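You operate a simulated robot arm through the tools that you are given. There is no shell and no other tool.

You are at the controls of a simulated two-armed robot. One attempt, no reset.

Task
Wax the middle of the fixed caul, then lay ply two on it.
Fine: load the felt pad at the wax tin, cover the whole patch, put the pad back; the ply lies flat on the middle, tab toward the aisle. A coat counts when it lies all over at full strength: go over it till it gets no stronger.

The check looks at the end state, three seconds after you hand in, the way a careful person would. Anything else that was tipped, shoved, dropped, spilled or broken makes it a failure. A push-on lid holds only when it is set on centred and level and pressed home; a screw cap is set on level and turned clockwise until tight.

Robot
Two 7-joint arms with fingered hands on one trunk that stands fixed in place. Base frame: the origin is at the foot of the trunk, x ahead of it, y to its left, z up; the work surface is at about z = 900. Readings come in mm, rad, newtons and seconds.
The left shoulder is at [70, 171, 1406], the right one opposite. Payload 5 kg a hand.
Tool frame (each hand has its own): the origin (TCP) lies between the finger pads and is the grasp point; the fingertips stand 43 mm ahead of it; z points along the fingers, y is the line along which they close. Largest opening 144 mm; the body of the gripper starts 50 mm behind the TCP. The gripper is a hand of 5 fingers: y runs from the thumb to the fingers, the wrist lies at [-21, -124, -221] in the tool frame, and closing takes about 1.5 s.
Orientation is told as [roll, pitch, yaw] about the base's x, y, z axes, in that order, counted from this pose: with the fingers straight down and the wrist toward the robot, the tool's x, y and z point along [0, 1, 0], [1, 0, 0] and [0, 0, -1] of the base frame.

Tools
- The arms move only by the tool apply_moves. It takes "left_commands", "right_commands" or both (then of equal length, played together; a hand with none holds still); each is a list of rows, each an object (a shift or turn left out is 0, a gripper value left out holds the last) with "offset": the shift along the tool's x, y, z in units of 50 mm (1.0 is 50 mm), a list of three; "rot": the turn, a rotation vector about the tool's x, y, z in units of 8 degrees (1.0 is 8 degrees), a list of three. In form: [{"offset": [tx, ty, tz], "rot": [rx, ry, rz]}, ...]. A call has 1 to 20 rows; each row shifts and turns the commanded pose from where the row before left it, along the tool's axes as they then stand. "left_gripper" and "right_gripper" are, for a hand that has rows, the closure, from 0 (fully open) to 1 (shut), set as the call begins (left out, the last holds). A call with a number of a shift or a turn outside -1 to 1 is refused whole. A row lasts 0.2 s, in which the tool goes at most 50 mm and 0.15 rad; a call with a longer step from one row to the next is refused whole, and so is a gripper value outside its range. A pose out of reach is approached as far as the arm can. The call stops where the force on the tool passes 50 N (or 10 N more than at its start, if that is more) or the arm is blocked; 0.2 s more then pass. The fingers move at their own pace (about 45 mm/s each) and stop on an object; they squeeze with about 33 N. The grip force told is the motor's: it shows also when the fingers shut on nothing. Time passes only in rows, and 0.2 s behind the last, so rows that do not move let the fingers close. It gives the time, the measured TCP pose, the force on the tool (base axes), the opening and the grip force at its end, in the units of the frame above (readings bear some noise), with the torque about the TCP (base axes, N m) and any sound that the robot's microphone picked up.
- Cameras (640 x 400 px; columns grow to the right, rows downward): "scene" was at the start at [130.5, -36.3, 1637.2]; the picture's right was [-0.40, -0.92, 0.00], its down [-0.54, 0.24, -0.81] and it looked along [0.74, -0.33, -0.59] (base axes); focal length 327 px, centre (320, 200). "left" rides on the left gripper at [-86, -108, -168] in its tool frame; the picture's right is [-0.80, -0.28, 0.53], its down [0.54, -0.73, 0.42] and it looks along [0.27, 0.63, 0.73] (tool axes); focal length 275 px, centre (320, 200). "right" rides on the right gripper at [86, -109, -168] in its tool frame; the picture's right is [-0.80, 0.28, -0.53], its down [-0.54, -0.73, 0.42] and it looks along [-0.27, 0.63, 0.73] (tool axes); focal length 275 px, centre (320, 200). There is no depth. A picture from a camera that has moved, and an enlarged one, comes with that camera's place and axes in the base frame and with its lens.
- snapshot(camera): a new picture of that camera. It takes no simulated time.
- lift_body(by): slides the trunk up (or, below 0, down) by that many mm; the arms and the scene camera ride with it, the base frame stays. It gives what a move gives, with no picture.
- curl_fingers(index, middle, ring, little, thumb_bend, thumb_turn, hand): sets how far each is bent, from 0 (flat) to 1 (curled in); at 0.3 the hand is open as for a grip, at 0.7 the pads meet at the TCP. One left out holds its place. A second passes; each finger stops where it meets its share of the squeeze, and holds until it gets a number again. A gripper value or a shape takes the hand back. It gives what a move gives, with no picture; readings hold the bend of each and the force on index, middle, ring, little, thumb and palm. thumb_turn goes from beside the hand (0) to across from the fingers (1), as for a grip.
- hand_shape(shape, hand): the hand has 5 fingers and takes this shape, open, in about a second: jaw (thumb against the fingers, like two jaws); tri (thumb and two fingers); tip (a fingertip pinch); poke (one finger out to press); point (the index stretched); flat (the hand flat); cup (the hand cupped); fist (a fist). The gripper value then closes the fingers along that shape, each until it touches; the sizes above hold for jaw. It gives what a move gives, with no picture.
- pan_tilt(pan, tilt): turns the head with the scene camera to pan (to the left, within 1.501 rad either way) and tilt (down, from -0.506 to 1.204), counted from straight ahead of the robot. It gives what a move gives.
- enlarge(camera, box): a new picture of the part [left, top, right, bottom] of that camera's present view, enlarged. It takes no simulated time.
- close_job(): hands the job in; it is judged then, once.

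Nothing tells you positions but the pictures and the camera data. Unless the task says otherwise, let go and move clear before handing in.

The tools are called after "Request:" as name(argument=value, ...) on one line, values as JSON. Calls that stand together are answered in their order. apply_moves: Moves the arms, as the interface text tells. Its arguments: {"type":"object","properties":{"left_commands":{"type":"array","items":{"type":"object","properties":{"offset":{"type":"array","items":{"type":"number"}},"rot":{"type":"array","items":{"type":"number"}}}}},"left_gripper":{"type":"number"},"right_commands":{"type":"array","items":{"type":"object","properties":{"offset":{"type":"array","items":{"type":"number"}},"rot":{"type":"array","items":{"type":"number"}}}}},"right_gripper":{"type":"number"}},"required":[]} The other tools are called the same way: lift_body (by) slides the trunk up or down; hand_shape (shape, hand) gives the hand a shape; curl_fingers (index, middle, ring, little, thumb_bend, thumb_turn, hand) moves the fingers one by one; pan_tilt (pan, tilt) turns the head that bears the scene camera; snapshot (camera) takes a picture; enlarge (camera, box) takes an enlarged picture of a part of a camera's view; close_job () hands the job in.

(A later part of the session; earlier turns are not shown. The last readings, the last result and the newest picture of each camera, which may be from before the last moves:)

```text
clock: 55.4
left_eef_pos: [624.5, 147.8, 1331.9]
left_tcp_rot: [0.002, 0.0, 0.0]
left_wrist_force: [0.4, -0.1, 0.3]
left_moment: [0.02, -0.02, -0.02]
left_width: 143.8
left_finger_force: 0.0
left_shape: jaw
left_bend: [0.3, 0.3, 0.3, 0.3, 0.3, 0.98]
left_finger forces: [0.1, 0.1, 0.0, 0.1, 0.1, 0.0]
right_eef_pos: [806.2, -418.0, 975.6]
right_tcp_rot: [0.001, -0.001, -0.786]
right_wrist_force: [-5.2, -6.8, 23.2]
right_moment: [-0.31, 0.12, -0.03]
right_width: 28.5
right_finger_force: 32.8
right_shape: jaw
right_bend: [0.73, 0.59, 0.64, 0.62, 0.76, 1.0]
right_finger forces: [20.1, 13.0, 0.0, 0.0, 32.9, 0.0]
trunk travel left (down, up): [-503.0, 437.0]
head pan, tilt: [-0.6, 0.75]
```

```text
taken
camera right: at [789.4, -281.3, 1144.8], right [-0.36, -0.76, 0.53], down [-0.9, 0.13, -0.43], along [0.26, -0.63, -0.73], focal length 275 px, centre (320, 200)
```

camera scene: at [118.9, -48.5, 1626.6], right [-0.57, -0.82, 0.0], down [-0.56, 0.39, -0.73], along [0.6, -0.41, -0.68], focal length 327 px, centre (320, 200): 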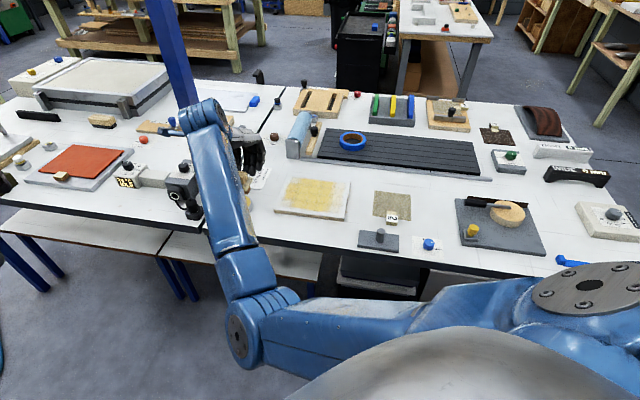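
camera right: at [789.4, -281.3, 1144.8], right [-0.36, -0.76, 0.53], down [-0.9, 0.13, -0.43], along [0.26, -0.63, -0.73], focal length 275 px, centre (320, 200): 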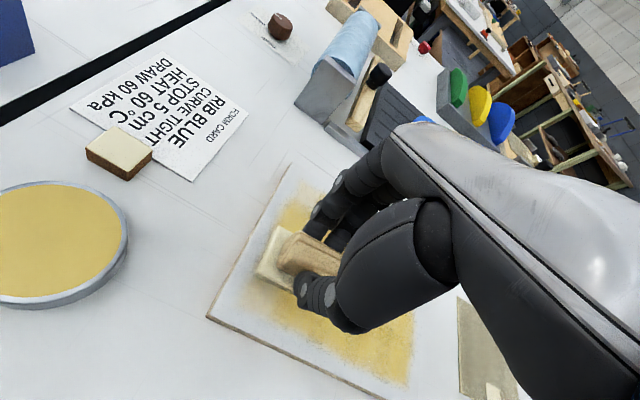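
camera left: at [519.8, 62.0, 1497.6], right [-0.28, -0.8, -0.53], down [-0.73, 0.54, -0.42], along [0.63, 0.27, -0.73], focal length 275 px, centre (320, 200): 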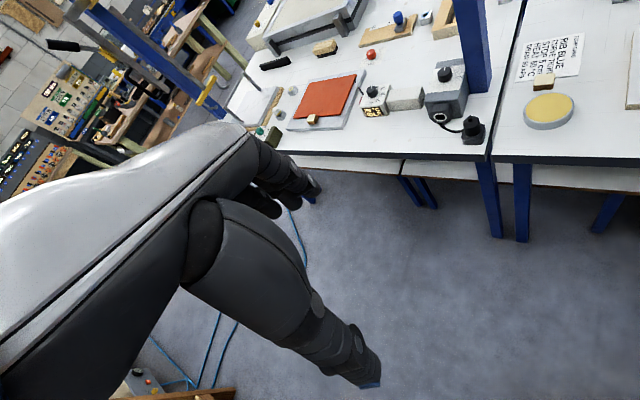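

The pad has crept about 3 mm up into the fingers from pressing, so I'll ease the force and continue with the next lines.

Request:
apply_moves(right_commands=[{"offset": [0, 0.26, -0.04]}, {"offset": [0, 0.26, 0]}, {"offset": [-0.3, 0, 0]}, {"offset": [-0.3, 0, 0]}, {"offset": [-0.3, 0, 0]}, {"offset": [-0.3, 0, 0]}, {"offset": [-0.3, 0, 0]}, {"offset": [-0.3, 0, 0]}, {"offset": [-0.3, 0, 0]}, {"offset": [-0.3, 0, 0]}, {}])

Request:
snapshot(camera="right")

```text
clock: 57.8
left_eef_pos: [627.8, 149.2, 1328.5]
left_tcp_rot: [-0.001, -0.001, 0.001]
left_wrist_force: [-0.2, -0.3, -1.2]
left_moment: [-0.01, 0.02, 0.02]
left_width: 143.6
left_finger_force: 0.0
left_shape: jaw
left_bend: [0.3, 0.3, 0.3, 0.3, 0.3, 0.98]
left_finger forces: [0.1, 0.1, 0.0, 0.0, 0.1, 0.0]
right_eef_pos: [740.8, -522.1, 978.3]
right_tcp_rot: [-0.003, -0.003, -0.785]
right_wrist_force: [3.1, 2.7, 13.7]
right_moment: [0.03, -0.17, 0.05]
right_width: 27.7
right_finger_force: 32.9
right_shape: jaw
right_bend: [0.73, 0.6, 0.64, 0.62, 0.76, 1.0]
right_finger forces: [20.5, 11.1, 0.0, 0.1, 31.0, 0.0]
trunk travel left (down, up): [-503.0, 437.0]
head pan, tilt: [-0.6, 0.75]
```

```text
taken
camera right: at [725.7, -385.5, 1145.0], right [-0.36, -0.76, 0.54], down [-0.9, 0.13, -0.42], along [0.25, -0.63, -0.73], focal length 275 px, centre (320, 200)
```

right: 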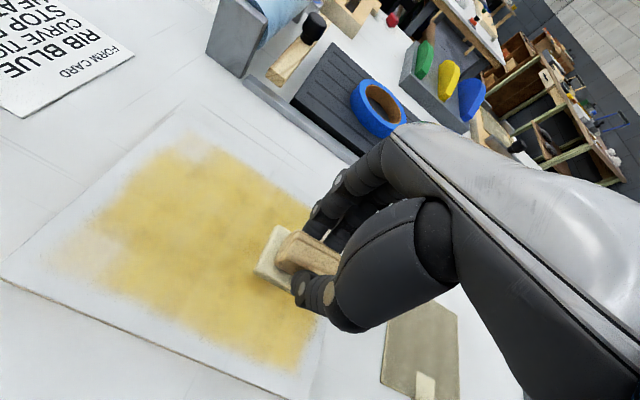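

Request:
apply_moves(right_commands=[{"offset": [0, 0.26, 0]}, {"offset": [0, 0.26, 0]}, {"offset": [0.3, 0, 0]}, {"offset": [0.3, 0, 0]}, {"offset": [0.3, 0, 0]}, {"offset": [0.3, 0, 0]}, {"offset": [0.3, 0, 0]}, {"offset": [0.3, 0, 0]}, {"offset": [0.3, 0, 0]}, {"offset": [0.3, 0, 0]}, {}])

Request:
apply_moves(right_commands=[{"offset": [0, 0.26, 0]}, {"offset": [0, 0.26, 0]}, {"offset": [-0.3, 0, 0]}, {"offset": [-0.3, 0, 0]}, {"offset": [-0.3, 0, 0]}, {"offset": [-0.3, 0, 0]}, {"offset": [-0.3, 0, 0]}, {"offset": [-0.3, 0, 0]}, {"offset": [-0.3, 0, 0]}, {"offset": [-0.3, 0, 0]}, {}])

Request:
snapshot(camera="right")

Request:
enlarge(camera="scene", box=[250, 150, 378, 230])

```text
clock: 60.2
left_eef_pos: [626.4, 148.1, 1329.0]
left_tcp_rot: [0.003, -0.001, 0.0]
left_wrist_force: [0.0, -0.4, -1.0]
left_moment: [0.01, -0.01, 0.0]
left_width: 143.9
left_finger_force: 0.0
left_shape: jaw
left_bend: [0.3, 0.3, 0.3, 0.3, 0.3, 0.98]
left_finger forces: [0.1, 0.0, 0.0, 0.0, 0.1, 0.0]
right_eef_pos: [845.4, -455.7, 978.4]
right_tcp_rot: [0.004, 0.001, -0.786]
right_wrist_force: [-1.4, -0.2, 7.7]
right_moment: [-0.1, -0.03, -0.03]
right_width: 27.5
right_finger_force: 33.2
right_shape: jaw
right_bend: [0.73, 0.6, 0.64, 0.62, 0.76, 1.0]
right_finger forces: [19.0, 11.4, 0.1, 0.0, 30.9, 0.0]
trunk travel left (down, up): [-503.0, 437.0]
head pan, tilt: [-0.6, 0.75]
```

```text
clock: 62.6
left_eef_pos: [626.9, 149.0, 1330.2]
left_tcp_rot: [0.0, 0.0, -0.001]
left_wrist_force: [0.5, -0.1, 0.1]
left_moment: [-0.02, 0.03, 0.0]
left_width: 143.7
left_finger_force: 0.1
left_shape: jaw
left_bend: [0.3, 0.3, 0.3, 0.3, 0.3, 0.98]
left_finger forces: [0.0, 0.1, 0.0, 0.0, 0.1, 0.0]
right_eef_pos: [779.1, -559.1, 977.9]
right_tcp_rot: [-0.002, 0.0, -0.786]
right_wrist_force: [1.9, 1.3, 11.6]
right_moment: [-0.01, -0.15, 0.06]
right_width: 27.3
right_finger_force: 31.7
right_shape: jaw
right_bend: [0.73, 0.6, 0.64, 0.62, 0.76, 1.0]
right_finger forces: [20.0, 11.0, 0.0, 0.1, 30.7, 0.1]
trunk travel left (down, up): [-503.0, 437.0]
head pan, tilt: [-0.6, 0.75]
```

```text
taken
camera right: at [762.8, -422.0, 1145.2], right [-0.36, -0.76, 0.54], down [-0.9, 0.13, -0.42], along [0.25, -0.63, -0.73], focal length 275 px, centre (320, 200)
```

right: 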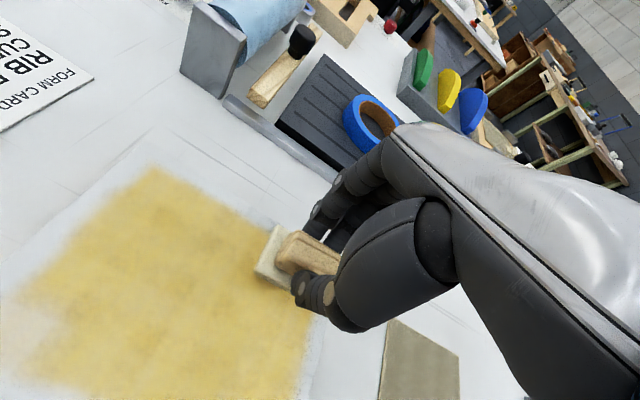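

```text
5.00 times, centred on (314, 190) of scene
camera zoom: at [118.1, -46.0, 1626.7], right [-0.57, -0.82, 0.0], down [-0.56, 0.38, -0.73], along [0.6, -0.41, -0.68], focal length 1637 px, centre (350, 250)
```

zoom: 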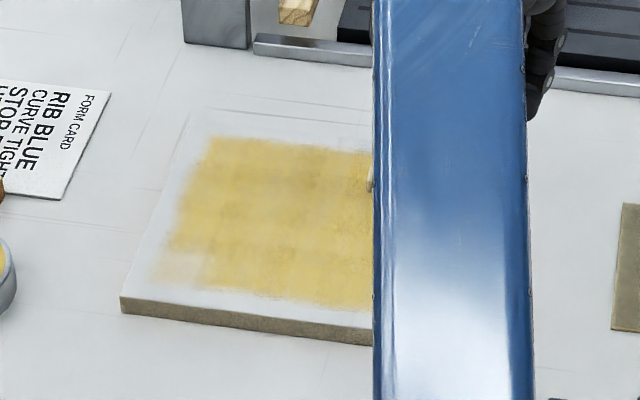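

The coat now has a clean rectangular edge; only the front-left corner cell still looks weak, and the right end is hidden by my arm. I'll lift off, reload at the tin and view the caul unobstructed.

Request:
apply_moves(right_commands=[{"offset": [0, 0, -0.2]}, {"offset": [0, 0, -0.6]}, {"offset": [0, 0, -0.7]}, {"rot": [0, 0, -0.833]}, {"rot": [0, 0, -0.833]}, {"rot": [0, 0, -0.834]}, {"offset": [0.692, -0.0876, 0]}, {"offset": [0.692, -0.0876, 0]}, {"offset": [0.692, -0.0876, 0]}, {"offset": [0.692, -0.0876, 0]}, {"offset": [0.692, -0.0876, 0]}, {"offset": [0.692, -0.0876, 0]}, {"offset": [0.692, -0.0876, 0]}, {"offset": [0.692, -0.0876, 0]}, {"offset": [0.692, -0.0876, 0]}, {}])

Request:
enlarge(camera="scene", box=[250, 150, 378, 230])

Request:
enlarge(camera="right", box=[150, 180, 350, 340])

```text
clock: 66.0
left_eef_pos: [627.4, 147.3, 1330.4]
left_tcp_rot: [0.0, 0.0, 0.0]
left_wrist_force: [-0.7, -1.2, 0.1]
left_moment: [-0.01, -0.01, -0.01]
left_width: 143.9
left_finger_force: 0.1
left_shape: jaw
left_bend: [0.3, 0.3, 0.3, 0.3, 0.3, 0.98]
left_finger forces: [0.0, 0.0, 0.0, 0.0, 0.0, 0.0]
right_eef_pos: [877.0, -260.3, 1053.0]
right_tcp_rot: [0.0, 0.001, -0.436]
right_wrist_force: [0.6, 0.1, -0.7]
right_moment: [-0.01, 0.03, 0.0]
right_width: 26.5
right_finger_force: 32.9
right_shape: jaw
right_bend: [0.73, 0.6, 0.64, 0.62, 0.76, 1.0]
right_finger forces: [18.7, 10.4, 0.0, 0.0, 29.2, 0.0]
trunk travel left (down, up): [-503.0, 437.0]
head pan, tilt: [-0.6, 0.75]
```

```text
5.00 times, centred on (314, 190) of scene
camera zoom: at [118.8, -48.4, 1626.6], right [-0.56, -0.83, 0.0], down [-0.56, 0.39, -0.73], along [0.6, -0.41, -0.68], focal length 1637 px, centre (350, 250)
```

zoom: 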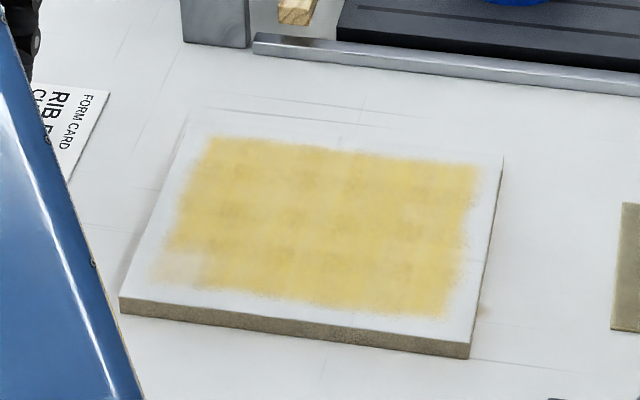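

```text
2.50 times, centred on (250, 260) of right
camera zoom: at [815.1, -136.8, 1221.0], right [-0.08, -0.84, 0.53], down [-0.89, -0.18, -0.42], along [0.46, -0.51, -0.73], focal length 688 px, centre (495, 50)
```

zoom: 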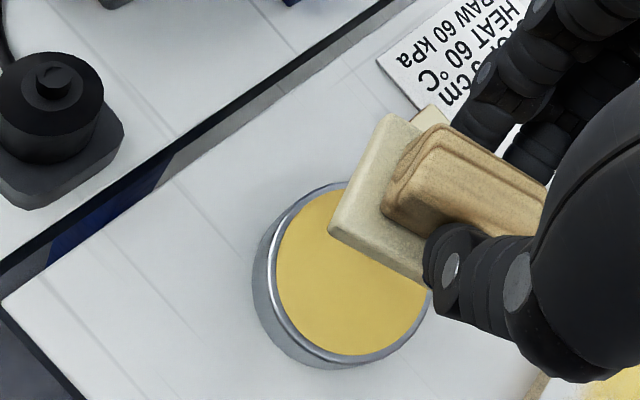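

The coat is nearly uniform except for the front-left corner. I'll reload and do another full pass with extra rubbing there.

Request:
apply_moves(right_commands=[{"offset": [0, -0.04, 0.5]}, {"offset": [0, 0, 0.5]}, {"offset": [0, 0, 0.3]}, {"offset": [0, 0, 0.06]}, {"offset": [0, 0, 0.06]}, {"offset": [0, 0, 0.03]}, {}])

```text
clock: 67.6
left_eef_pos: [626.1, 148.0, 1331.2]
left_tcp_rot: [-0.002, 0.0, -0.001]
left_wrist_force: [-0.1, -0.2, 0.2]
left_moment: [0.01, -0.01, 0.03]
left_width: 143.8
left_finger_force: 0.2
left_shape: jaw
left_bend: [0.3, 0.3, 0.3, 0.3, 0.3, 0.98]
left_finger forces: [0.0, 0.0, 0.0, 0.1, 0.0, 0.0]
right_eef_pos: [873.5, -258.9, 983.1]
right_tcp_rot: [0.003, -0.005, -0.438]
right_wrist_force: [2.2, 0.6, 17.1]
right_moment: [-0.1, -0.27, 0.07]
right_width: 27.0
right_finger_force: 32.7
right_shape: jaw
right_bend: [0.73, 0.6, 0.64, 0.62, 0.76, 1.0]
right_finger forces: [20.5, 12.3, 0.1, 0.1, 30.5, 0.0]
trunk travel left (down, up): [-503.0, 437.0]
head pan, tilt: [-0.6, 0.75]
```

Request:
apply_moves(right_commands=[{}, {}, {"offset": [0, 0, -0.1]}, {"offset": [0, 0, -0.3]}, {"offset": [0, 0, -0.5]}, {"offset": [0, 0, -0.3]}, {"offset": [-0.529, -0.039, 0]}, {"offset": [-0.529, -0.039, 0]}, {"offset": [-0.529, -0.039, 0]}, {"offset": [-0.529, -0.039, 0]}, {"offset": [-0.529, -0.039, 0]}, {"offset": [-0.529, -0.039, 0]}, {"rot": [0, 0, 0.833]}, {"rot": [0, 0, 0.833]}, {"rot": [0, 0, 0.834]}, {"offset": [0, 0, 0.5]}, {"offset": [0, 0, 0.5]}, {"offset": [0, 0, 0.2]}, {}])

Request:
snapshot(camera="right")

```text
clock: 71.6
left_eef_pos: [627.7, 147.5, 1330.3]
left_tcp_rot: [0.0, -0.001, 0.001]
left_wrist_force: [1.0, -0.2, -0.3]
left_moment: [0.0, 0.02, 0.02]
left_width: 143.7
left_finger_force: 0.0
left_shape: jaw
left_bend: [0.3, 0.3, 0.3, 0.3, 0.3, 0.98]
left_finger forces: [0.0, 0.0, 0.0, 0.1, 0.1, 0.0]
right_eef_pos: [795.7, -398.2, 979.6]
right_tcp_rot: [-0.001, -0.001, -0.786]
right_wrist_force: [-0.3, 0.3, -0.5]
right_moment: [0.01, -0.01, 0.01]
right_width: 26.7
right_finger_force: 33.2
right_shape: jaw
right_bend: [0.73, 0.59, 0.64, 0.62, 0.76, 1.0]
right_finger forces: [18.8, 10.1, 0.0, 0.0, 29.0, 0.0]
trunk travel left (down, up): [-503.0, 437.0]
head pan, tilt: [-0.6, 0.75]
```

```text
taken
camera right: at [780.6, -261.9, 1147.6], right [-0.36, -0.76, 0.53], down [-0.9, 0.13, -0.42], along [0.25, -0.63, -0.73], focal length 275 px, centre (320, 200)
```

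right: 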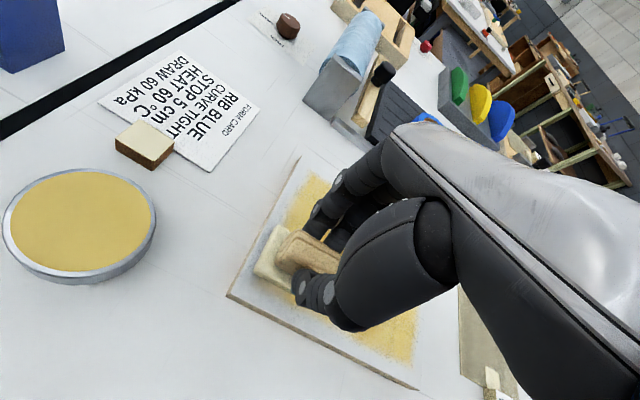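

Request:
apply_moves(right_commands=[{"offset": [0, 0, 0.05]}, {"offset": [0, 0, 0.04]}, {"offset": [-0.3, 0, 0]}, {"offset": [-0.3, 0, 0]}, {"offset": [0.3, 0.1, 0]}, {"offset": [0.3, 0.1, 0]}, {"offset": [-0.3, 0.1, 0]}, {"offset": [-0.3, 0.1, 0]}, {"offset": [0.3, -0.2, 0]}, {"offset": [0.3, -0.2, 0]}, {}])

Request:
snapshot(camera="right")

```text
clock: 74.0
left_eef_pos: [625.3, 148.3, 1331.7]
left_tcp_rot: [-0.001, -0.001, 0.002]
left_wrist_force: [-0.6, 0.1, -0.3]
left_moment: [0.07, -0.01, -0.01]
left_width: 143.7
left_finger_force: 0.0
left_shape: jaw
left_bend: [0.3, 0.3, 0.3, 0.3, 0.3, 0.98]
left_finger forces: [0.0, 0.0, 0.0, 0.0, 0.1, 0.1]
right_eef_pos: [794.1, -397.4, 977.0]
right_tcp_rot: [0.002, -0.001, -0.787]
right_wrist_force: [-1.4, -2.9, 22.3]
right_moment: [-0.34, -0.11, -0.09]
right_width: 27.3
right_finger_force: 32.8
right_shape: jaw
right_bend: [0.73, 0.59, 0.64, 0.62, 0.76, 1.0]
right_finger forces: [20.7, 12.6, 0.0, 0.0, 32.7, 0.0]
trunk travel left (down, up): [-503.0, 437.0]
head pan, tilt: [-0.6, 0.75]
```

```text
taken
camera right: at [777.8, -260.1, 1144.8], right [-0.36, -0.76, 0.53], down [-0.9, 0.13, -0.43], along [0.26, -0.63, -0.73], focal length 275 px, centre (320, 200)
```

right: 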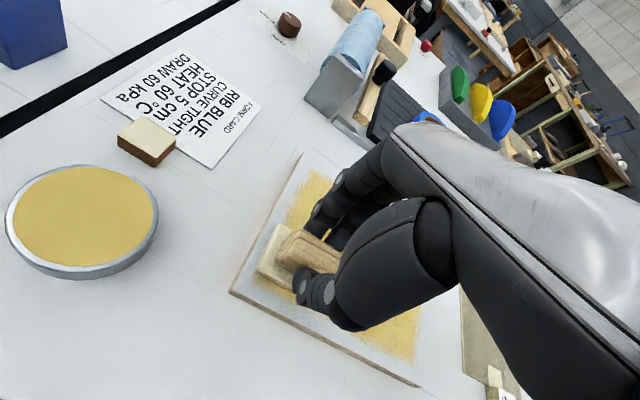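

Now another full raster at slightly lighter force.

Request:
apply_moves(right_commands=[{"offset": [-0.33, 0, -0.03]}, {"offset": [-0.33, 0, 0]}, {"offset": [-0.33, 0, 0]}, {"offset": [-0.33, 0, 0]}, {"offset": [-0.33, 0, 0]}, {"offset": [-0.33, 0, 0]}, {"offset": [-0.33, 0, 0]}, {"offset": [-0.33, 0, 0]}, {"offset": [0, 0.25, 0]}, {"offset": [0, 0.25, 0]}, {"offset": [0.33, 0, 0]}, {"offset": [0.33, 0, 0]}, {"offset": [0.33, 0, 0]}, {"offset": [0.33, 0, 0]}, {"offset": [0.33, 0, 0]}, {"offset": [0.33, 0, 0]}, {"offset": [0.33, 0, 0]}, {"offset": [0.33, 0, 0]}, {}])

Request:
apply_moves(right_commands=[{"offset": [0, 0.25, 0]}, {"offset": [0, 0.25, 0]}, {"offset": [-0.33, 0, 0]}, {"offset": [-0.33, 0, 0]}, {"offset": [-0.33, 0, 0]}, {"offset": [-0.33, 0, 0]}, {"offset": [-0.33, 0, 0]}, {"offset": [-0.33, 0, 0]}, {"offset": [-0.33, 0, 0]}, {"offset": [-0.33, 0, 0]}, {}])

Request:
snapshot(camera="right")

```text
clock: 78.0
left_eef_pos: [625.9, 148.5, 1331.2]
left_tcp_rot: [-0.001, -0.001, 0.001]
left_wrist_force: [-0.7, -0.1, 0.4]
left_moment: [-0.01, 0.0, -0.03]
left_width: 143.7
left_finger_force: 0.1
left_shape: jaw
left_bend: [0.3, 0.3, 0.3, 0.3, 0.3, 0.98]
left_finger forces: [0.0, 0.0, 0.0, 0.0, 0.0, 0.0]
right_eef_pos: [812.7, -415.8, 977.1]
right_tcp_rot: [0.003, 0.0, -0.785]
right_wrist_force: [-2.4, -0.7, 11.4]
right_moment: [-0.14, 0.0, -0.06]
right_width: 26.8
right_finger_force: 33.3
right_shape: jaw
right_bend: [0.73, 0.59, 0.64, 0.62, 0.76, 1.0]
right_finger forces: [19.8, 11.8, 0.0, 0.0, 32.7, 0.0]
trunk travel left (down, up): [-503.0, 437.0]
head pan, tilt: [-0.6, 0.75]
```

```text
clock: 80.4
left_eef_pos: [627.8, 147.7, 1329.9]
left_tcp_rot: [-0.002, 0.001, 0.001]
left_wrist_force: [-0.5, 0.0, -0.9]
left_moment: [-0.01, -0.01, 0.02]
left_width: 143.8
left_finger_force: 0.0
left_shape: jaw
left_bend: [0.3, 0.3, 0.3, 0.3, 0.3, 0.98]
left_finger forces: [0.1, 0.1, 0.0, 0.1, 0.1, 0.0]
right_eef_pos: [736.3, -527.0, 977.5]
right_tcp_rot: [-0.001, -0.002, -0.786]
right_wrist_force: [4.6, 2.7, 14.1]
right_moment: [-0.04, -0.25, 0.04]
right_width: 26.8
right_finger_force: 33.2
right_shape: jaw
right_bend: [0.73, 0.59, 0.64, 0.62, 0.76, 1.0]
right_finger forces: [20.6, 11.9, 0.0, 0.0, 31.5, 0.1]
trunk travel left (down, up): [-503.0, 437.0]
head pan, tilt: [-0.6, 0.75]
```

```text
taken
camera right: at [721.3, -389.6, 1144.8], right [-0.36, -0.76, 0.54], down [-0.9, 0.13, -0.42], along [0.25, -0.63, -0.73], focal length 275 px, centre (320, 200)
```

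right: 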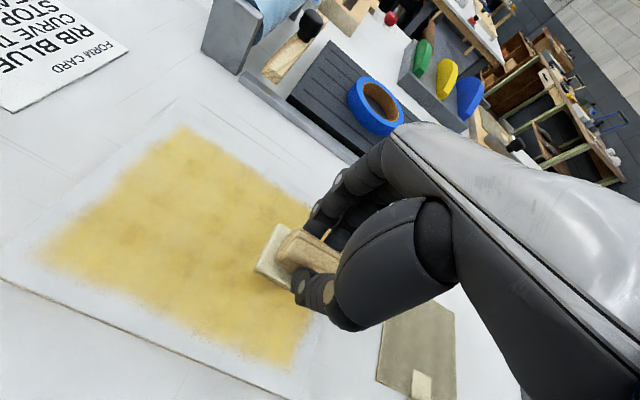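

The front-left corner is filled now. I'll finish the back lines.

Request:
apply_moves(right_commands=[{"offset": [0, 0.25, 0]}, {"offset": [0, 0.25, 0]}, {"offset": [0.33, 0, 0]}, {"offset": [0.33, 0, 0]}, {"offset": [0.33, 0, 0]}, {"offset": [0.33, 0, 0]}, {"offset": [0.33, 0, 0]}, {"offset": [0.33, 0, 0]}, {"offset": [0.33, 0, 0]}, {"offset": [0.33, 0, 0]}, {}])

Request:
apply_moves(right_commands=[{"offset": [0, 0.25, 0]}, {"offset": [0, 0.25, 0]}, {"offset": [-0.33, 0, 0]}, {"offset": [-0.33, 0, 0]}, {"offset": [-0.33, 0, 0]}, {"offset": [-0.33, 0, 0]}, {"offset": [-0.33, 0, 0]}, {"offset": [-0.33, 0, 0]}, {"offset": [-0.33, 0, 0]}, {"offset": [-0.33, 0, 0]}, {}])

Request:
apply_moves(right_commands=[{"offset": [0, 0, -0.2]}, {"offset": [0, 0, -0.6]}, {"offset": [0, 0, -0.7]}, {"rot": [0, 0, -0.833]}, {"rot": [0, 0, -0.833]}, {"rot": [0, 0, -0.834]}, {"offset": [0.692, -0.0876, 0]}, {"offset": [0.692, -0.0876, 0]}, {"offset": [0.692, -0.0876, 0]}, {"offset": [0.692, -0.0876, 0]}, {"offset": [0.692, -0.0876, 0]}, {"offset": [0.692, -0.0876, 0]}, {"offset": [0.692, -0.0876, 0]}, {"offset": [0.692, -0.0876, 0]}, {"offset": [0.692, -0.0876, 0]}, {}])

Request:
enlarge(camera="scene", box=[250, 150, 378, 230])

Request:
enlarge(camera="right", box=[150, 180, 350, 340])

```text
clock: 82.8
left_eef_pos: [626.7, 149.7, 1330.9]
left_tcp_rot: [0.001, 0.0, -0.001]
left_wrist_force: [0.1, -1.1, 0.4]
left_moment: [0.03, -0.02, 0.01]
left_width: 143.8
left_finger_force: 0.0
left_shape: jaw
left_bend: [0.3, 0.3, 0.3, 0.3, 0.3, 0.98]
left_finger forces: [0.1, 0.0, 0.0, 0.0, 0.0, 0.1]
right_eef_pos: [848.5, -450.8, 977.0]
right_tcp_rot: [0.001, 0.001, -0.784]
right_wrist_force: [-2.2, -2.4, 9.5]
right_moment: [-0.15, -0.03, -0.04]
right_width: 27.1
right_finger_force: 33.1
right_shape: jaw
right_bend: [0.73, 0.59, 0.64, 0.62, 0.76, 1.0]
right_finger forces: [19.6, 11.4, 0.1, 0.0, 31.9, 0.0]
trunk travel left (down, up): [-503.0, 437.0]
head pan, tilt: [-0.6, 0.75]
```

```text
clock: 85.2
left_eef_pos: [626.8, 149.2, 1329.1]
left_tcp_rot: [0.0, -0.001, -0.002]
left_wrist_force: [0.1, 0.4, -0.1]
left_moment: [-0.03, 0.01, 0.01]
left_width: 143.8
left_finger_force: 0.1
left_shape: jaw
left_bend: [0.3, 0.3, 0.3, 0.3, 0.3, 0.98]
left_finger forces: [0.0, 0.0, 0.0, 0.0, 0.0, 0.0]
right_eef_pos: [773.3, -563.6, 977.0]
right_tcp_rot: [0.0, -0.001, -0.787]
right_wrist_force: [2.1, 1.5, 10.1]
right_moment: [-0.04, -0.16, 0.03]
right_width: 26.9
right_finger_force: 33.3
right_shape: jaw
right_bend: [0.73, 0.59, 0.64, 0.62, 0.76, 1.0]
right_finger forces: [20.0, 10.9, 0.1, 0.1, 30.9, 0.0]
trunk travel left (down, up): [-503.0, 437.0]
head pan, tilt: [-0.6, 0.75]
```

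```text
clock: 88.6
left_eef_pos: [628.0, 146.4, 1329.7]
left_tcp_rot: [0.001, 0.0, -0.002]
left_wrist_force: [-0.5, -0.3, 0.1]
left_moment: [0.01, 0.01, -0.01]
left_width: 143.6
left_finger_force: 0.0
left_shape: jaw
left_bend: [0.3, 0.3, 0.3, 0.3, 0.3, 0.98]
left_finger forces: [0.0, 0.1, 0.0, 0.0, 0.0, 0.1]
right_eef_pos: [868.5, -265.2, 1051.0]
right_tcp_rot: [0.0, 0.0, -0.436]
right_wrist_force: [-0.2, -0.3, -0.3]
right_moment: [0.01, 0.01, -0.02]
right_width: 26.5
right_finger_force: 33.1
right_shape: jaw
right_bend: [0.73, 0.59, 0.64, 0.62, 0.76, 1.0]
right_finger forces: [18.6, 10.1, 0.0, 0.0, 28.6, 0.0]
trunk travel left (down, up): [-503.0, 437.0]
head pan, tilt: [-0.6, 0.75]
```

```text
5.00 times, centred on (314, 190) of scene
camera zoom: at [118.8, -48.5, 1626.6], right [-0.56, -0.83, 0.0], down [-0.56, 0.39, -0.73], along [0.6, -0.41, -0.68], focal length 1637 px, centre (350, 250)
```

zoom: 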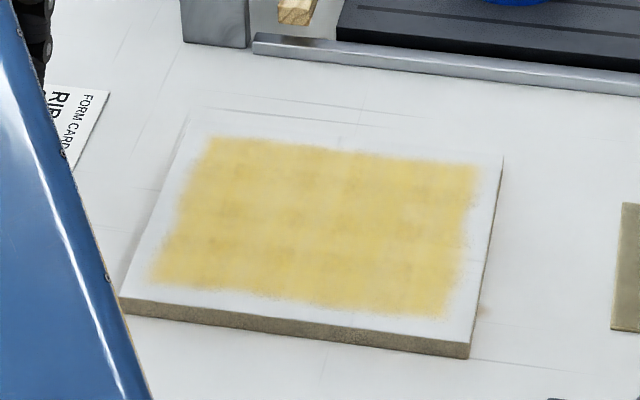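

```text
2.50 times, centred on (250, 260) of right
camera zoom: at [806.9, -140.3, 1219.4], right [-0.08, -0.84, 0.53], down [-0.89, -0.18, -0.42], along [0.45, -0.51, -0.73], focal length 688 px, centre (495, 50)
```

zoom: 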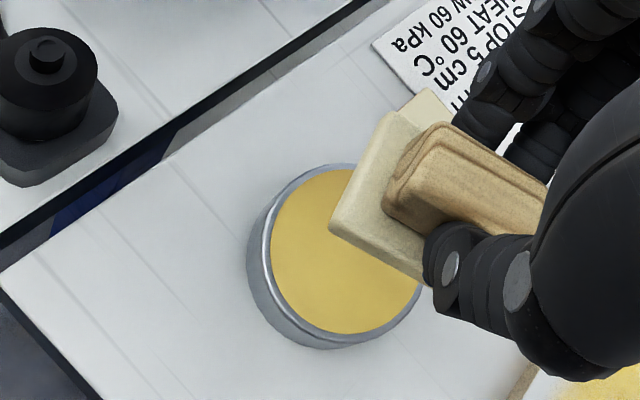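

The coat looks uniform now. To be sure it gets no stronger, I'll reload once more and do one more full pass, then compare.

Request:
apply_moves(right_commands=[{"offset": [0.14, 0.066, 0.4]}, {"offset": [0, 0, 0.5]}, {"offset": [0, 0, 0.35]}, {"offset": [0, 0, 0.06]}, {"offset": [0, 0, 0.06]}, {"offset": [0, 0, 0.03]}, {}])

```text
clock: 90.2
left_eef_pos: [626.8, 148.8, 1330.3]
left_tcp_rot: [-0.001, 0.0, 0.0]
left_wrist_force: [0.0, -1.1, 0.2]
left_moment: [0.01, -0.01, -0.04]
left_width: 143.8
left_finger_force: 0.1
left_shape: jaw
left_bend: [0.3, 0.3, 0.3, 0.3, 0.3, 0.98]
left_finger forces: [0.0, 0.1, 0.0, 0.0, 0.1, 0.0]
right_eef_pos: [874.8, -259.1, 983.3]
right_tcp_rot: [0.002, -0.005, -0.436]
right_wrist_force: [-0.1, 0.8, 14.1]
right_moment: [-0.06, -0.14, 0.0]
right_width: 27.0
right_finger_force: 32.7
right_shape: jaw
right_bend: [0.73, 0.59, 0.64, 0.62, 0.76, 1.0]
right_finger forces: [19.2, 11.1, 0.1, 0.1, 30.8, 0.0]
trunk travel left (down, up): [-503.0, 437.0]
head pan, tilt: [-0.6, 0.75]
```

Request:
apply_moves(right_commands=[{}, {}, {"offset": [0, 0, -0.1]}, {"offset": [0, 0, -0.3]}, {"offset": [0, 0, -0.5]}, {"offset": [0, 0, -0.3]}, {"offset": [-0.529, -0.039, 0]}, {"offset": [-0.529, -0.039, 0]}, {"offset": [-0.529, -0.039, 0]}, {"offset": [-0.529, -0.039, 0]}, {"offset": [-0.529, -0.039, 0]}, {"offset": [-0.529, -0.039, 0]}, {"rot": [0, 0, 0.833]}, {"rot": [0, 0, 0.833]}, {"rot": [0, 0, 0.834]}, {"offset": [0, 0, 0.5]}, {"offset": [0, 0, 0.5]}, {"offset": [0, 0, 0.2]}, {"offset": [0, 0, 0.05]}, {}])

Request:
apply_moves(right_commands=[{"offset": [0, 0, 0.02]}, {}])

```text
clock: 94.4
left_eef_pos: [627.5, 148.4, 1330.8]
left_tcp_rot: [0.0, 0.0, 0.001]
left_wrist_force: [-0.5, 0.4, 0.0]
left_moment: [0.0, 0.02, 0.04]
left_width: 143.8
left_finger_force: 0.1
left_shape: jaw
left_bend: [0.3, 0.3, 0.3, 0.3, 0.3, 0.98]
left_finger forces: [0.0, 0.0, 0.0, 0.0, 0.1, 0.0]
right_eef_pos: [798.5, -399.7, 978.7]
right_tcp_rot: [-0.001, 0.001, -0.786]
right_wrist_force: [0.2, -0.1, 2.0]
right_moment: [-0.07, -0.03, 0.0]
right_width: 26.5
right_finger_force: 33.3
right_shape: jaw
right_bend: [0.73, 0.59, 0.64, 0.62, 0.76, 1.0]
right_finger forces: [18.7, 10.2, 0.1, 0.0, 29.0, 0.1]
trunk travel left (down, up): [-503.0, 437.0]
head pan, tilt: [-0.6, 0.75]
```

```text
clock: 95.0
left_eef_pos: [628.1, 148.9, 1330.2]
left_tcp_rot: [-0.002, 0.0, 0.0]
left_wrist_force: [-0.2, -0.4, 0.1]
left_moment: [-0.01, 0.02, -0.01]
left_width: 144.0
left_finger_force: 0.1
left_shape: jaw
left_bend: [0.3, 0.3, 0.3, 0.3, 0.3, 0.98]
left_finger forces: [0.1, 0.0, 0.0, 0.1, 0.0, 0.0]
right_eef_pos: [797.3, -399.9, 977.5]
right_tcp_rot: [0.001, 0.0, -0.786]
right_wrist_force: [-0.2, 2.8, 3.6]
right_moment: [0.02, -0.03, 0.0]
right_width: 26.5
right_finger_force: 33.2
right_shape: jaw
right_bend: [0.73, 0.59, 0.64, 0.62, 0.76, 1.0]
right_finger forces: [18.4, 10.0, 0.1, 0.0, 29.8, 0.1]
trunk travel left (down, up): [-503.0, 437.0]
head pan, tilt: [-0.6, 0.75]
```

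Request:
apply_moves(right_commands=[{"offset": [0.06, -0.05, 0.03]}, {"offset": [-0.36, 0, 0]}, {"offset": [-0.33, 0, 0]}, {"offset": [-0.33, 0, 0]}, {"offset": [-0.33, 0, 0]}, {"offset": [-0.33, 0, 0]}, {"offset": [-0.33, 0, 0]}, {"offset": [-0.33, 0, 0]}, {"offset": [-0.36, 0, 0]}, {"offset": [0, 0.4, 0]}, {"offset": [0.36, 0, 0]}, {"offset": [0.33, 0, 0]}, {"offset": [0.33, 0, 0]}, {"offset": [0.33, 0, 0]}, {"offset": [0.33, 0, 0]}, {"offset": [0.33, 0, 0]}, {"offset": [0.33, 0, 0]}, {"offset": [0.36, 0, 0]}, {}])

Request:
apply_moves(right_commands=[{"offset": [0, 0.4, 0]}, {"offset": [-0.36, 0, 0]}, {"offset": [-0.33, 0, 0]}, {"offset": [-0.33, 0, 0]}, {"offset": [-0.33, 0, 0]}, {"offset": [-0.33, 0, 0]}, {"offset": [-0.33, 0, 0]}, {"offset": [-0.33, 0, 0]}, {"offset": [-0.36, 0, 0]}, {"offset": [0, 0.4, 0]}, {"offset": [0.36, 0, 0]}, {"offset": [0.33, 0, 0]}, {"offset": [0.33, 0, 0]}, {"offset": [0.33, 0, 0]}, {"offset": [0.33, 0, 0]}, {"offset": [0.33, 0, 0]}, {"offset": [0.33, 0, 0]}, {"offset": [0.36, 0, 0]}, {}])

```text
clock: 99.0
left_eef_pos: [627.0, 148.1, 1330.1]
left_tcp_rot: [0.0, 0.001, 0.0]
left_wrist_force: [0.2, -1.1, 0.6]
left_moment: [-0.01, 0.01, 0.01]
left_width: 144.1
left_finger_force: 0.1
left_shape: jaw
left_bend: [0.3, 0.3, 0.3, 0.3, 0.3, 0.98]
left_finger forces: [0.0, 0.0, 0.1, 0.0, 0.0, 0.1]
right_eef_pos: [810.4, -407.2, 976.8]
right_tcp_rot: [0.002, 0.0, -0.784]
right_wrist_force: [-1.2, -0.4, 5.1]
right_moment: [-0.08, -0.02, -0.05]
right_width: 26.5
right_finger_force: 33.0
right_shape: jaw
right_bend: [0.73, 0.59, 0.64, 0.62, 0.76, 1.0]
right_finger forces: [19.4, 11.0, 0.1, 0.0, 30.9, 0.0]
trunk travel left (down, up): [-503.0, 437.0]
head pan, tilt: [-0.6, 0.75]
```

```text
clock: 103.0
left_eef_pos: [626.2, 148.5, 1331.3]
left_tcp_rot: [-0.002, -0.002, 0.0]
left_wrist_force: [-0.4, 0.5, 0.2]
left_moment: [0.01, -0.03, 0.01]
left_width: 143.7
left_finger_force: 0.1
left_shape: jaw
left_bend: [0.3, 0.3, 0.3, 0.3, 0.3, 0.98]
left_finger forces: [0.0, 0.0, 0.1, 0.0, 0.1, 0.1]
right_eef_pos: [838.8, -435.8, 976.8]
right_tcp_rot: [0.001, -0.003, -0.785]
right_wrist_force: [-4.2, -2.6, 13.8]
right_moment: [-0.21, 0.04, -0.06]
right_width: 26.7
right_finger_force: 32.7
right_shape: jaw
right_bend: [0.73, 0.59, 0.64, 0.62, 0.76, 1.0]
right_finger forces: [19.6, 11.9, 0.1, 0.1, 32.0, 0.1]
trunk travel left (down, up): [-503.0, 437.0]
head pan, tilt: [-0.6, 0.75]
```

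Request:
apply_moves(right_commands=[{"offset": [0, 0.4, 0]}, {"offset": [-0.36, 0, 0]}, {"offset": [-0.33, 0, 0]}, {"offset": [-0.33, 0, 0]}, {"offset": [-0.33, 0, 0]}, {"offset": [-0.33, 0, 0]}, {"offset": [-0.33, 0, 0]}, {"offset": [-0.33, 0, 0]}, {"offset": [-0.36, 0, 0]}, {"offset": [0, 0.4, 0]}, {"offset": [0.36, 0, 0]}, {"offset": [0.33, 0, 0]}, {"offset": [0.33, 0, 0]}, {"offset": [0.33, 0, 0]}, {"offset": [0.33, 0, 0]}, {"offset": [0.33, 0, 0]}, {"offset": [0.33, 0, 0]}, {"offset": [0.36, 0, 0]}, {}])

Request:
apply_moves(right_commands=[{"offset": [0, 0, -0.1]}, {"offset": [0, 0, -0.4]}, {"offset": [0, 0, -0.7]}, {"offset": [0, 0, -0.6]}, {"offset": [-0.5, 0, 0]}, {"offset": [-0.7, 0, 0]}, {"offset": [-0.8, 0, 0]}, {"offset": [-0.8, 0, 0]}, {"offset": [-0.8, 0, 0]}, {"offset": [-0.8, 0, 0]}, {"offset": [-0.8, 0, 0]}, {"offset": [-0.8, 0, 0]}, {"offset": [-0.6, 0, 0]}, {}])

Request:
snapshot(camera="scene")

Request:
enlarge(camera="scene", box=[250, 150, 378, 230])

Request:
snapshot(camera="right")

```text
clock: 107.0
left_eef_pos: [626.8, 146.4, 1330.6]
left_tcp_rot: [0.0, 0.001, 0.0]
left_wrist_force: [-0.1, -0.2, -0.4]
left_moment: [0.04, -0.02, 0.0]
left_width: 143.7
left_finger_force: 0.1
left_shape: jaw
left_bend: [0.3, 0.3, 0.3, 0.3, 0.3, 0.98]
left_finger forces: [0.0, 0.1, 0.1, 0.1, 0.0, 0.0]
right_eef_pos: [867.1, -464.5, 977.6]
right_tcp_rot: [0.002, 0.0, -0.786]
right_wrist_force: [-1.7, 0.2, 6.1]
right_moment: [-0.15, -0.04, -0.03]
right_width: 26.6
right_finger_force: 32.7
right_shape: jaw
right_bend: [0.73, 0.59, 0.64, 0.62, 0.76, 1.0]
right_finger forces: [19.6, 10.7, 0.0, 0.0, 30.6, 0.0]
trunk travel left (down, up): [-503.0, 437.0]
head pan, tilt: [-0.6, 0.75]
```

```text
clock: 110.0
left_eef_pos: [627.5, 149.1, 1330.3]
left_tcp_rot: [0.001, 0.003, 0.0]
left_wrist_force: [-0.2, 0.3, 0.6]
left_moment: [0.01, 0.0, -0.03]
left_width: 143.9
left_finger_force: 0.0
left_shape: jaw
left_bend: [0.3, 0.3, 0.3, 0.3, 0.3, 0.98]
left_finger forces: [0.0, 0.0, 0.0, 0.0, 0.1, 0.1]
right_eef_pos: [632.6, -699.3, 1065.8]
right_tcp_rot: [-0.001, 0.001, -0.786]
right_wrist_force: [1.0, 0.2, -1.0]
right_moment: [-0.02, 0.01, 0.01]
right_width: 26.4
right_finger_force: 33.2
right_shape: jaw
right_bend: [0.73, 0.59, 0.64, 0.62, 0.76, 1.0]
right_finger forces: [18.5, 10.4, 0.0, 0.0, 28.8, 0.0]
trunk travel left (down, up): [-503.0, 437.0]
head pan, tilt: [-0.6, 0.75]
```

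```text
taken
camera scene: at [119.4, -47.0, 1626.6], right [-0.56, -0.83, 0.0], down [-0.56, 0.39, -0.73], along [0.6, -0.41, -0.68], focal length 327 px, centre (320, 200)
```

scene: 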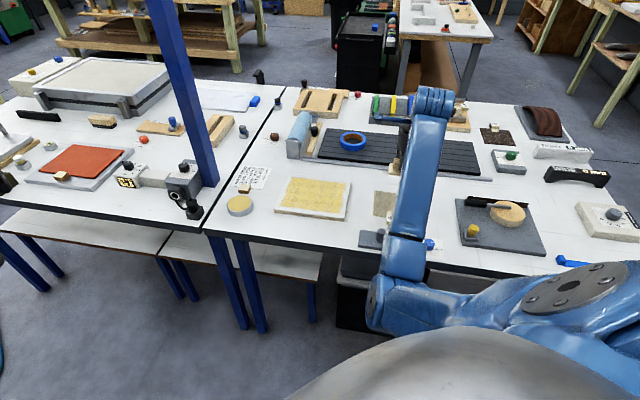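

```text
5.00 times, centred on (314, 190) of scene
camera zoom: at [119.4, -47.0, 1626.6], right [-0.56, -0.83, 0.0], down [-0.56, 0.39, -0.73], along [0.6, -0.41, -0.68], focal length 1637 px, centre (350, 250)
```

zoom: 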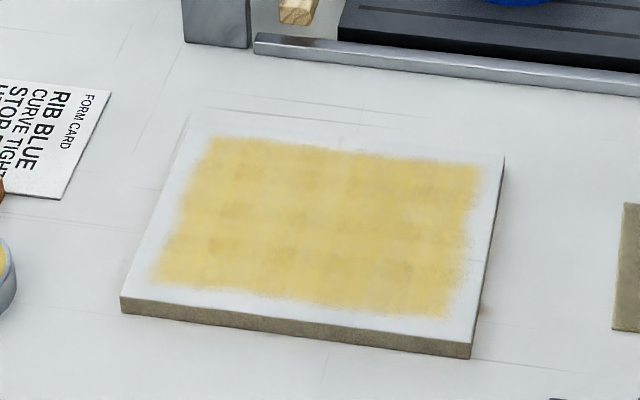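

```text
taken
camera right: at [618.1, -561.9, 1233.7], right [-0.36, -0.76, 0.53], down [-0.9, 0.13, -0.42], along [0.25, -0.63, -0.73], focal length 275 px, centre (320, 200)
```

right: 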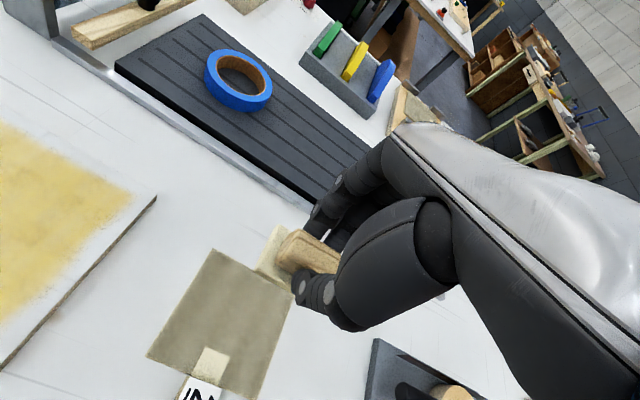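

The coat is unchanged from the previous pass, so it is at full strength all over. Now I'll return the pad to its place at (596, −824).

Request:
apply_moves(right_commands=[{"offset": [-0.456, 0.248, 0]}, {"offset": [-0.456, 0.248, 0]}, {"offset": [-0.456, 0.248, 0]}, {"offset": [-0.456, 0.248, 0]}, {"offset": [-0.456, 0.248, 0]}, {}, {"offset": [0, 0, 0.5]}, {"offset": [0, 0, 0.5]}, {"offset": [0, 0, 0.5]}, {}])

Request:
enlarge(camera="scene", box=[330, 120, 490, 220])

Request:
snapshot(camera="right")

```text
clock: 112.2
left_eef_pos: [627.1, 147.9, 1329.6]
left_tcp_rot: [-0.001, -0.001, 0.001]
left_wrist_force: [0.3, 0.4, 0.1]
left_moment: [0.0, 0.0, 0.0]
left_width: 143.9
left_finger_force: 0.1
left_shape: jaw
left_bend: [0.3, 0.3, 0.3, 0.3, 0.3, 0.98]
left_finger forces: [0.0, 0.1, 0.0, 0.1, 0.1, 0.1]
right_eef_pos: [598.2, -823.6, 989.9]
right_tcp_rot: [0.001, 0.0, -0.784]
right_wrist_force: [0.1, 1.4, -0.9]
right_moment: [0.0, 0.01, 0.01]
right_width: 26.3
right_finger_force: 33.3
right_shape: jaw
right_bend: [0.73, 0.59, 0.64, 0.62, 0.76, 1.0]
right_finger forces: [18.5, 10.3, 0.0, 0.0, 28.8, 0.1]
trunk travel left (down, up): [-503.0, 437.0]
head pan, tilt: [-0.6, 0.75]
```

```text
4.00 times, centred on (410, 170) of scene
camera zoom: at [118.7, -47.7, 1626.6], right [-0.56, -0.83, 0.0], down [-0.56, 0.39, -0.73], along [0.6, -0.41, -0.68], focal length 1310 px, centre (-40, 320)
```

zoom: 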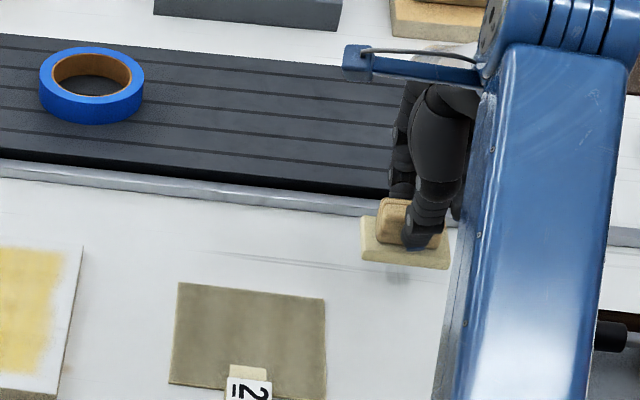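

```text
taken
camera right: at [582.8, -685.2, 1159.2], right [-0.36, -0.76, 0.53], down [-0.9, 0.13, -0.42], along [0.25, -0.63, -0.73], focal length 275 px, centre (320, 200)
```

right: 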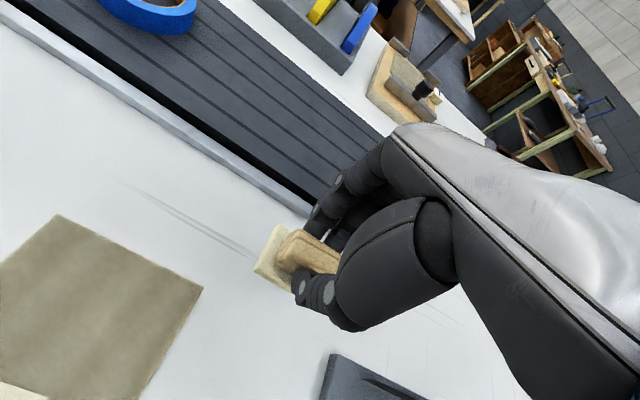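

Request:
apply_moves(right_commands=[{"offset": [-0.03, -0.03, 0.2]}, {"offset": [0, 0, 0.2]}, {"offset": [0, 0, 0.08]}, {"offset": [0, 0, 0.04]}, {"offset": [0, 0, 0.03]}, {}])

```text
clock: 113.6
left_eef_pos: [627.2, 147.7, 1330.3]
left_tcp_rot: [0.0, 0.0, 0.001]
left_wrist_force: [0.7, -0.3, 0.1]
left_moment: [0.0, 0.02, 0.0]
left_width: 143.7
left_finger_force: 0.0
left_shape: jaw
left_bend: [0.3, 0.3, 0.3, 0.3, 0.3, 0.98]
left_finger forces: [0.0, 0.1, 0.0, 0.0, 0.0, 0.0]
right_eef_pos: [596.3, -822.5, 962.2]
right_tcp_rot: [0.0, 0.0, -0.786]
right_wrist_force: [-0.2, 0.0, 0.0]
right_moment: [0.01, -0.01, 0.02]
right_width: 26.3
right_finger_force: 32.5
right_shape: jaw
right_bend: [0.73, 0.59, 0.64, 0.62, 0.76, 1.0]
right_finger forces: [18.4, 10.3, 0.1, 0.0, 28.8, 0.0]
trunk travel left (down, up): [-503.0, 437.0]
head pan, tilt: [-0.6, 0.75]
```

Request:
apply_moves(right_commands=[{"offset": [0, 0, 0.02]}, {"offset": [0, 0, 0.02]}, {}])

Request:
enlarge(camera="scene", box=[380, 150, 476, 210])

```text
clock: 114.4
left_eef_pos: [626.8, 147.7, 1330.1]
left_tcp_rot: [-0.001, -0.001, 0.001]
left_wrist_force: [0.3, 0.5, 0.0]
left_moment: [0.02, 0.0, 0.0]
left_width: 143.8
left_finger_force: 0.0
left_shape: jaw
left_bend: [0.3, 0.3, 0.3, 0.3, 0.3, 0.98]
left_finger forces: [0.0, 0.0, 0.0, 0.0, 0.0, 0.0]
right_eef_pos: [595.2, -822.9, 961.4]
right_tcp_rot: [0.0, 0.0, -0.785]
right_wrist_force: [-0.6, -0.6, 1.6]
right_moment: [-0.06, -0.02, 0.02]
right_width: 26.5
right_finger_force: 32.8
right_shape: jaw
right_bend: [0.73, 0.6, 0.64, 0.62, 0.76, 1.0]
right_finger forces: [18.6, 10.4, 0.0, 0.0, 29.0, 0.0]
trunk travel left (down, up): [-503.0, 437.0]
head pan, tilt: [-0.6, 0.75]
```

```text
6.67 times, centred on (428, 180) of scene
camera zoom: at [118.6, -47.4, 1626.7], right [-0.56, -0.83, 0.0], down [-0.56, 0.39, -0.73], along [0.6, -0.41, -0.68], focal length 2182 px, centre (-400, 333)
```

zoom: 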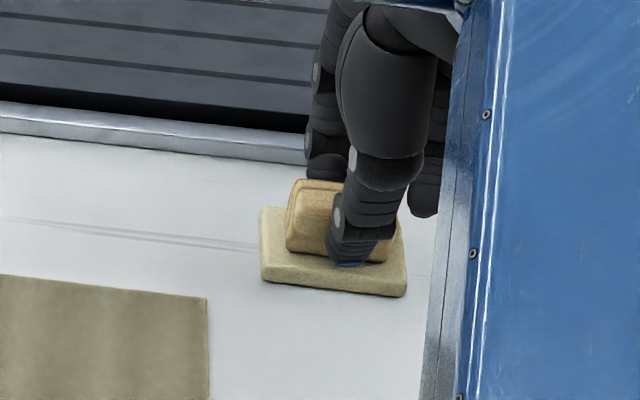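

The pad rests on the bench. I'll open the hand to the pre-grasp width and rise straight up.

Request:
apply_moves(right_commands=[{}, {}, {}, {}, {}, {}, {}], right_gripper=0.45)

Request:
apply_moves(right_commands=[{"offset": [0, 0, -0.2]}, {"offset": [0, 0, -0.5]}, {"offset": [0, 0, -0.8]}, {"offset": [0, 0, -0.8]}, {"offset": [0, 0, -0.5]}, {}])

Request:
enlarge(camera="scene", box=[380, 150, 476, 210])

Request:
snapshot(camera="right")

```text
clock: 116.0
left_eef_pos: [627.4, 147.5, 1330.6]
left_tcp_rot: [0.0, 0.001, 0.0]
left_wrist_force: [0.7, -0.2, -0.6]
left_moment: [0.02, -0.02, 0.0]
left_width: 144.0
left_finger_force: 0.0
left_shape: jaw
left_bend: [0.3, 0.3, 0.3, 0.3, 0.3, 0.98]
left_finger forces: [0.0, 0.1, 0.0, 0.0, 0.0, 0.0]
right_eef_pos: [596.2, -822.2, 961.6]
right_tcp_rot: [-0.001, -0.002, -0.786]
right_wrist_force: [-0.1, 0.1, -0.1]
right_moment: [0.0, -0.02, 0.02]
right_width: 78.8
right_finger_force: 0.1
right_shape: jaw
right_bend: [0.74, 0.43, 0.4, 0.41, 0.68, 1.0]
right_finger forces: [0.0, 0.0, 0.0, 0.1, 0.1, 0.0]
trunk travel left (down, up): [-503.0, 437.0]
head pan, tilt: [-0.6, 0.75]
```

```text
clock: 117.4
left_eef_pos: [627.7, 146.7, 1330.1]
left_tcp_rot: [-0.002, -0.001, 0.003]
left_wrist_force: [0.5, 0.1, 0.8]
left_moment: [0.0, 0.0, -0.02]
left_width: 143.9
left_finger_force: 0.0
left_shape: jaw
left_bend: [0.3, 0.3, 0.3, 0.3, 0.3, 0.98]
left_finger forces: [0.0, 0.1, 0.1, 0.0, 0.0, 0.1]
right_eef_pos: [596.1, -822.1, 1104.0]
right_tcp_rot: [0.0, -0.001, -0.785]
right_wrist_force: [0.3, 0.0, 0.0]
right_moment: [0.04, 0.01, 0.03]
right_width: 78.7
right_finger_force: 0.2
right_shape: jaw
right_bend: [0.74, 0.43, 0.4, 0.4, 0.68, 1.0]
right_finger forces: [0.0, 0.1, 0.0, 0.0, 0.0, 0.1]
trunk travel left (down, up): [-503.0, 437.0]
head pan, tilt: [-0.6, 0.75]
```

```text
6.67 times, centred on (428, 180) of scene
camera zoom: at [118.9, -47.9, 1626.6], right [-0.56, -0.83, 0.0], down [-0.56, 0.39, -0.73], along [0.6, -0.41, -0.68], focal length 2182 px, centre (-400, 333)
```

zoom: 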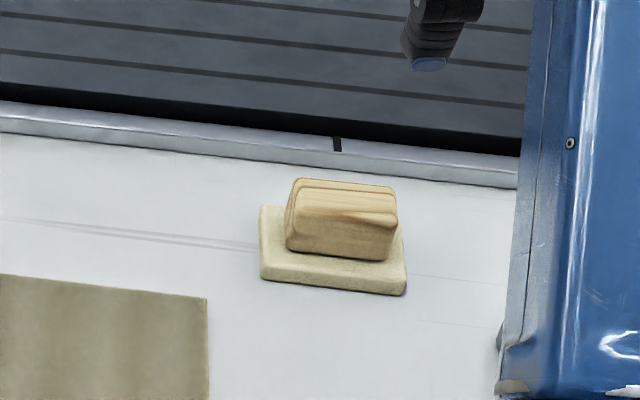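

```text
taken
camera right: at [581.5, -685.7, 1271.2], right [-0.36, -0.76, 0.53], down [-0.9, 0.13, -0.42], along [0.25, -0.63, -0.73], focal length 275 px, centre (320, 200)
```

right: 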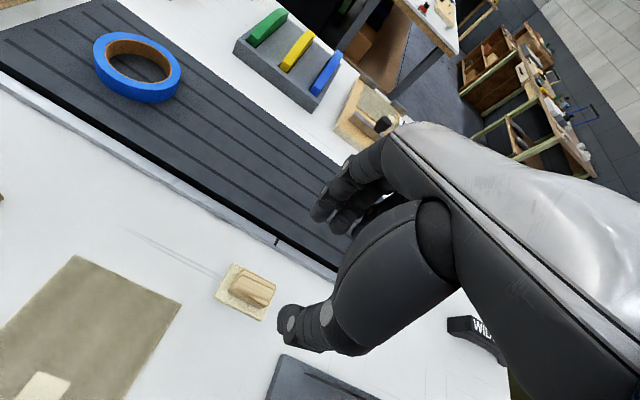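

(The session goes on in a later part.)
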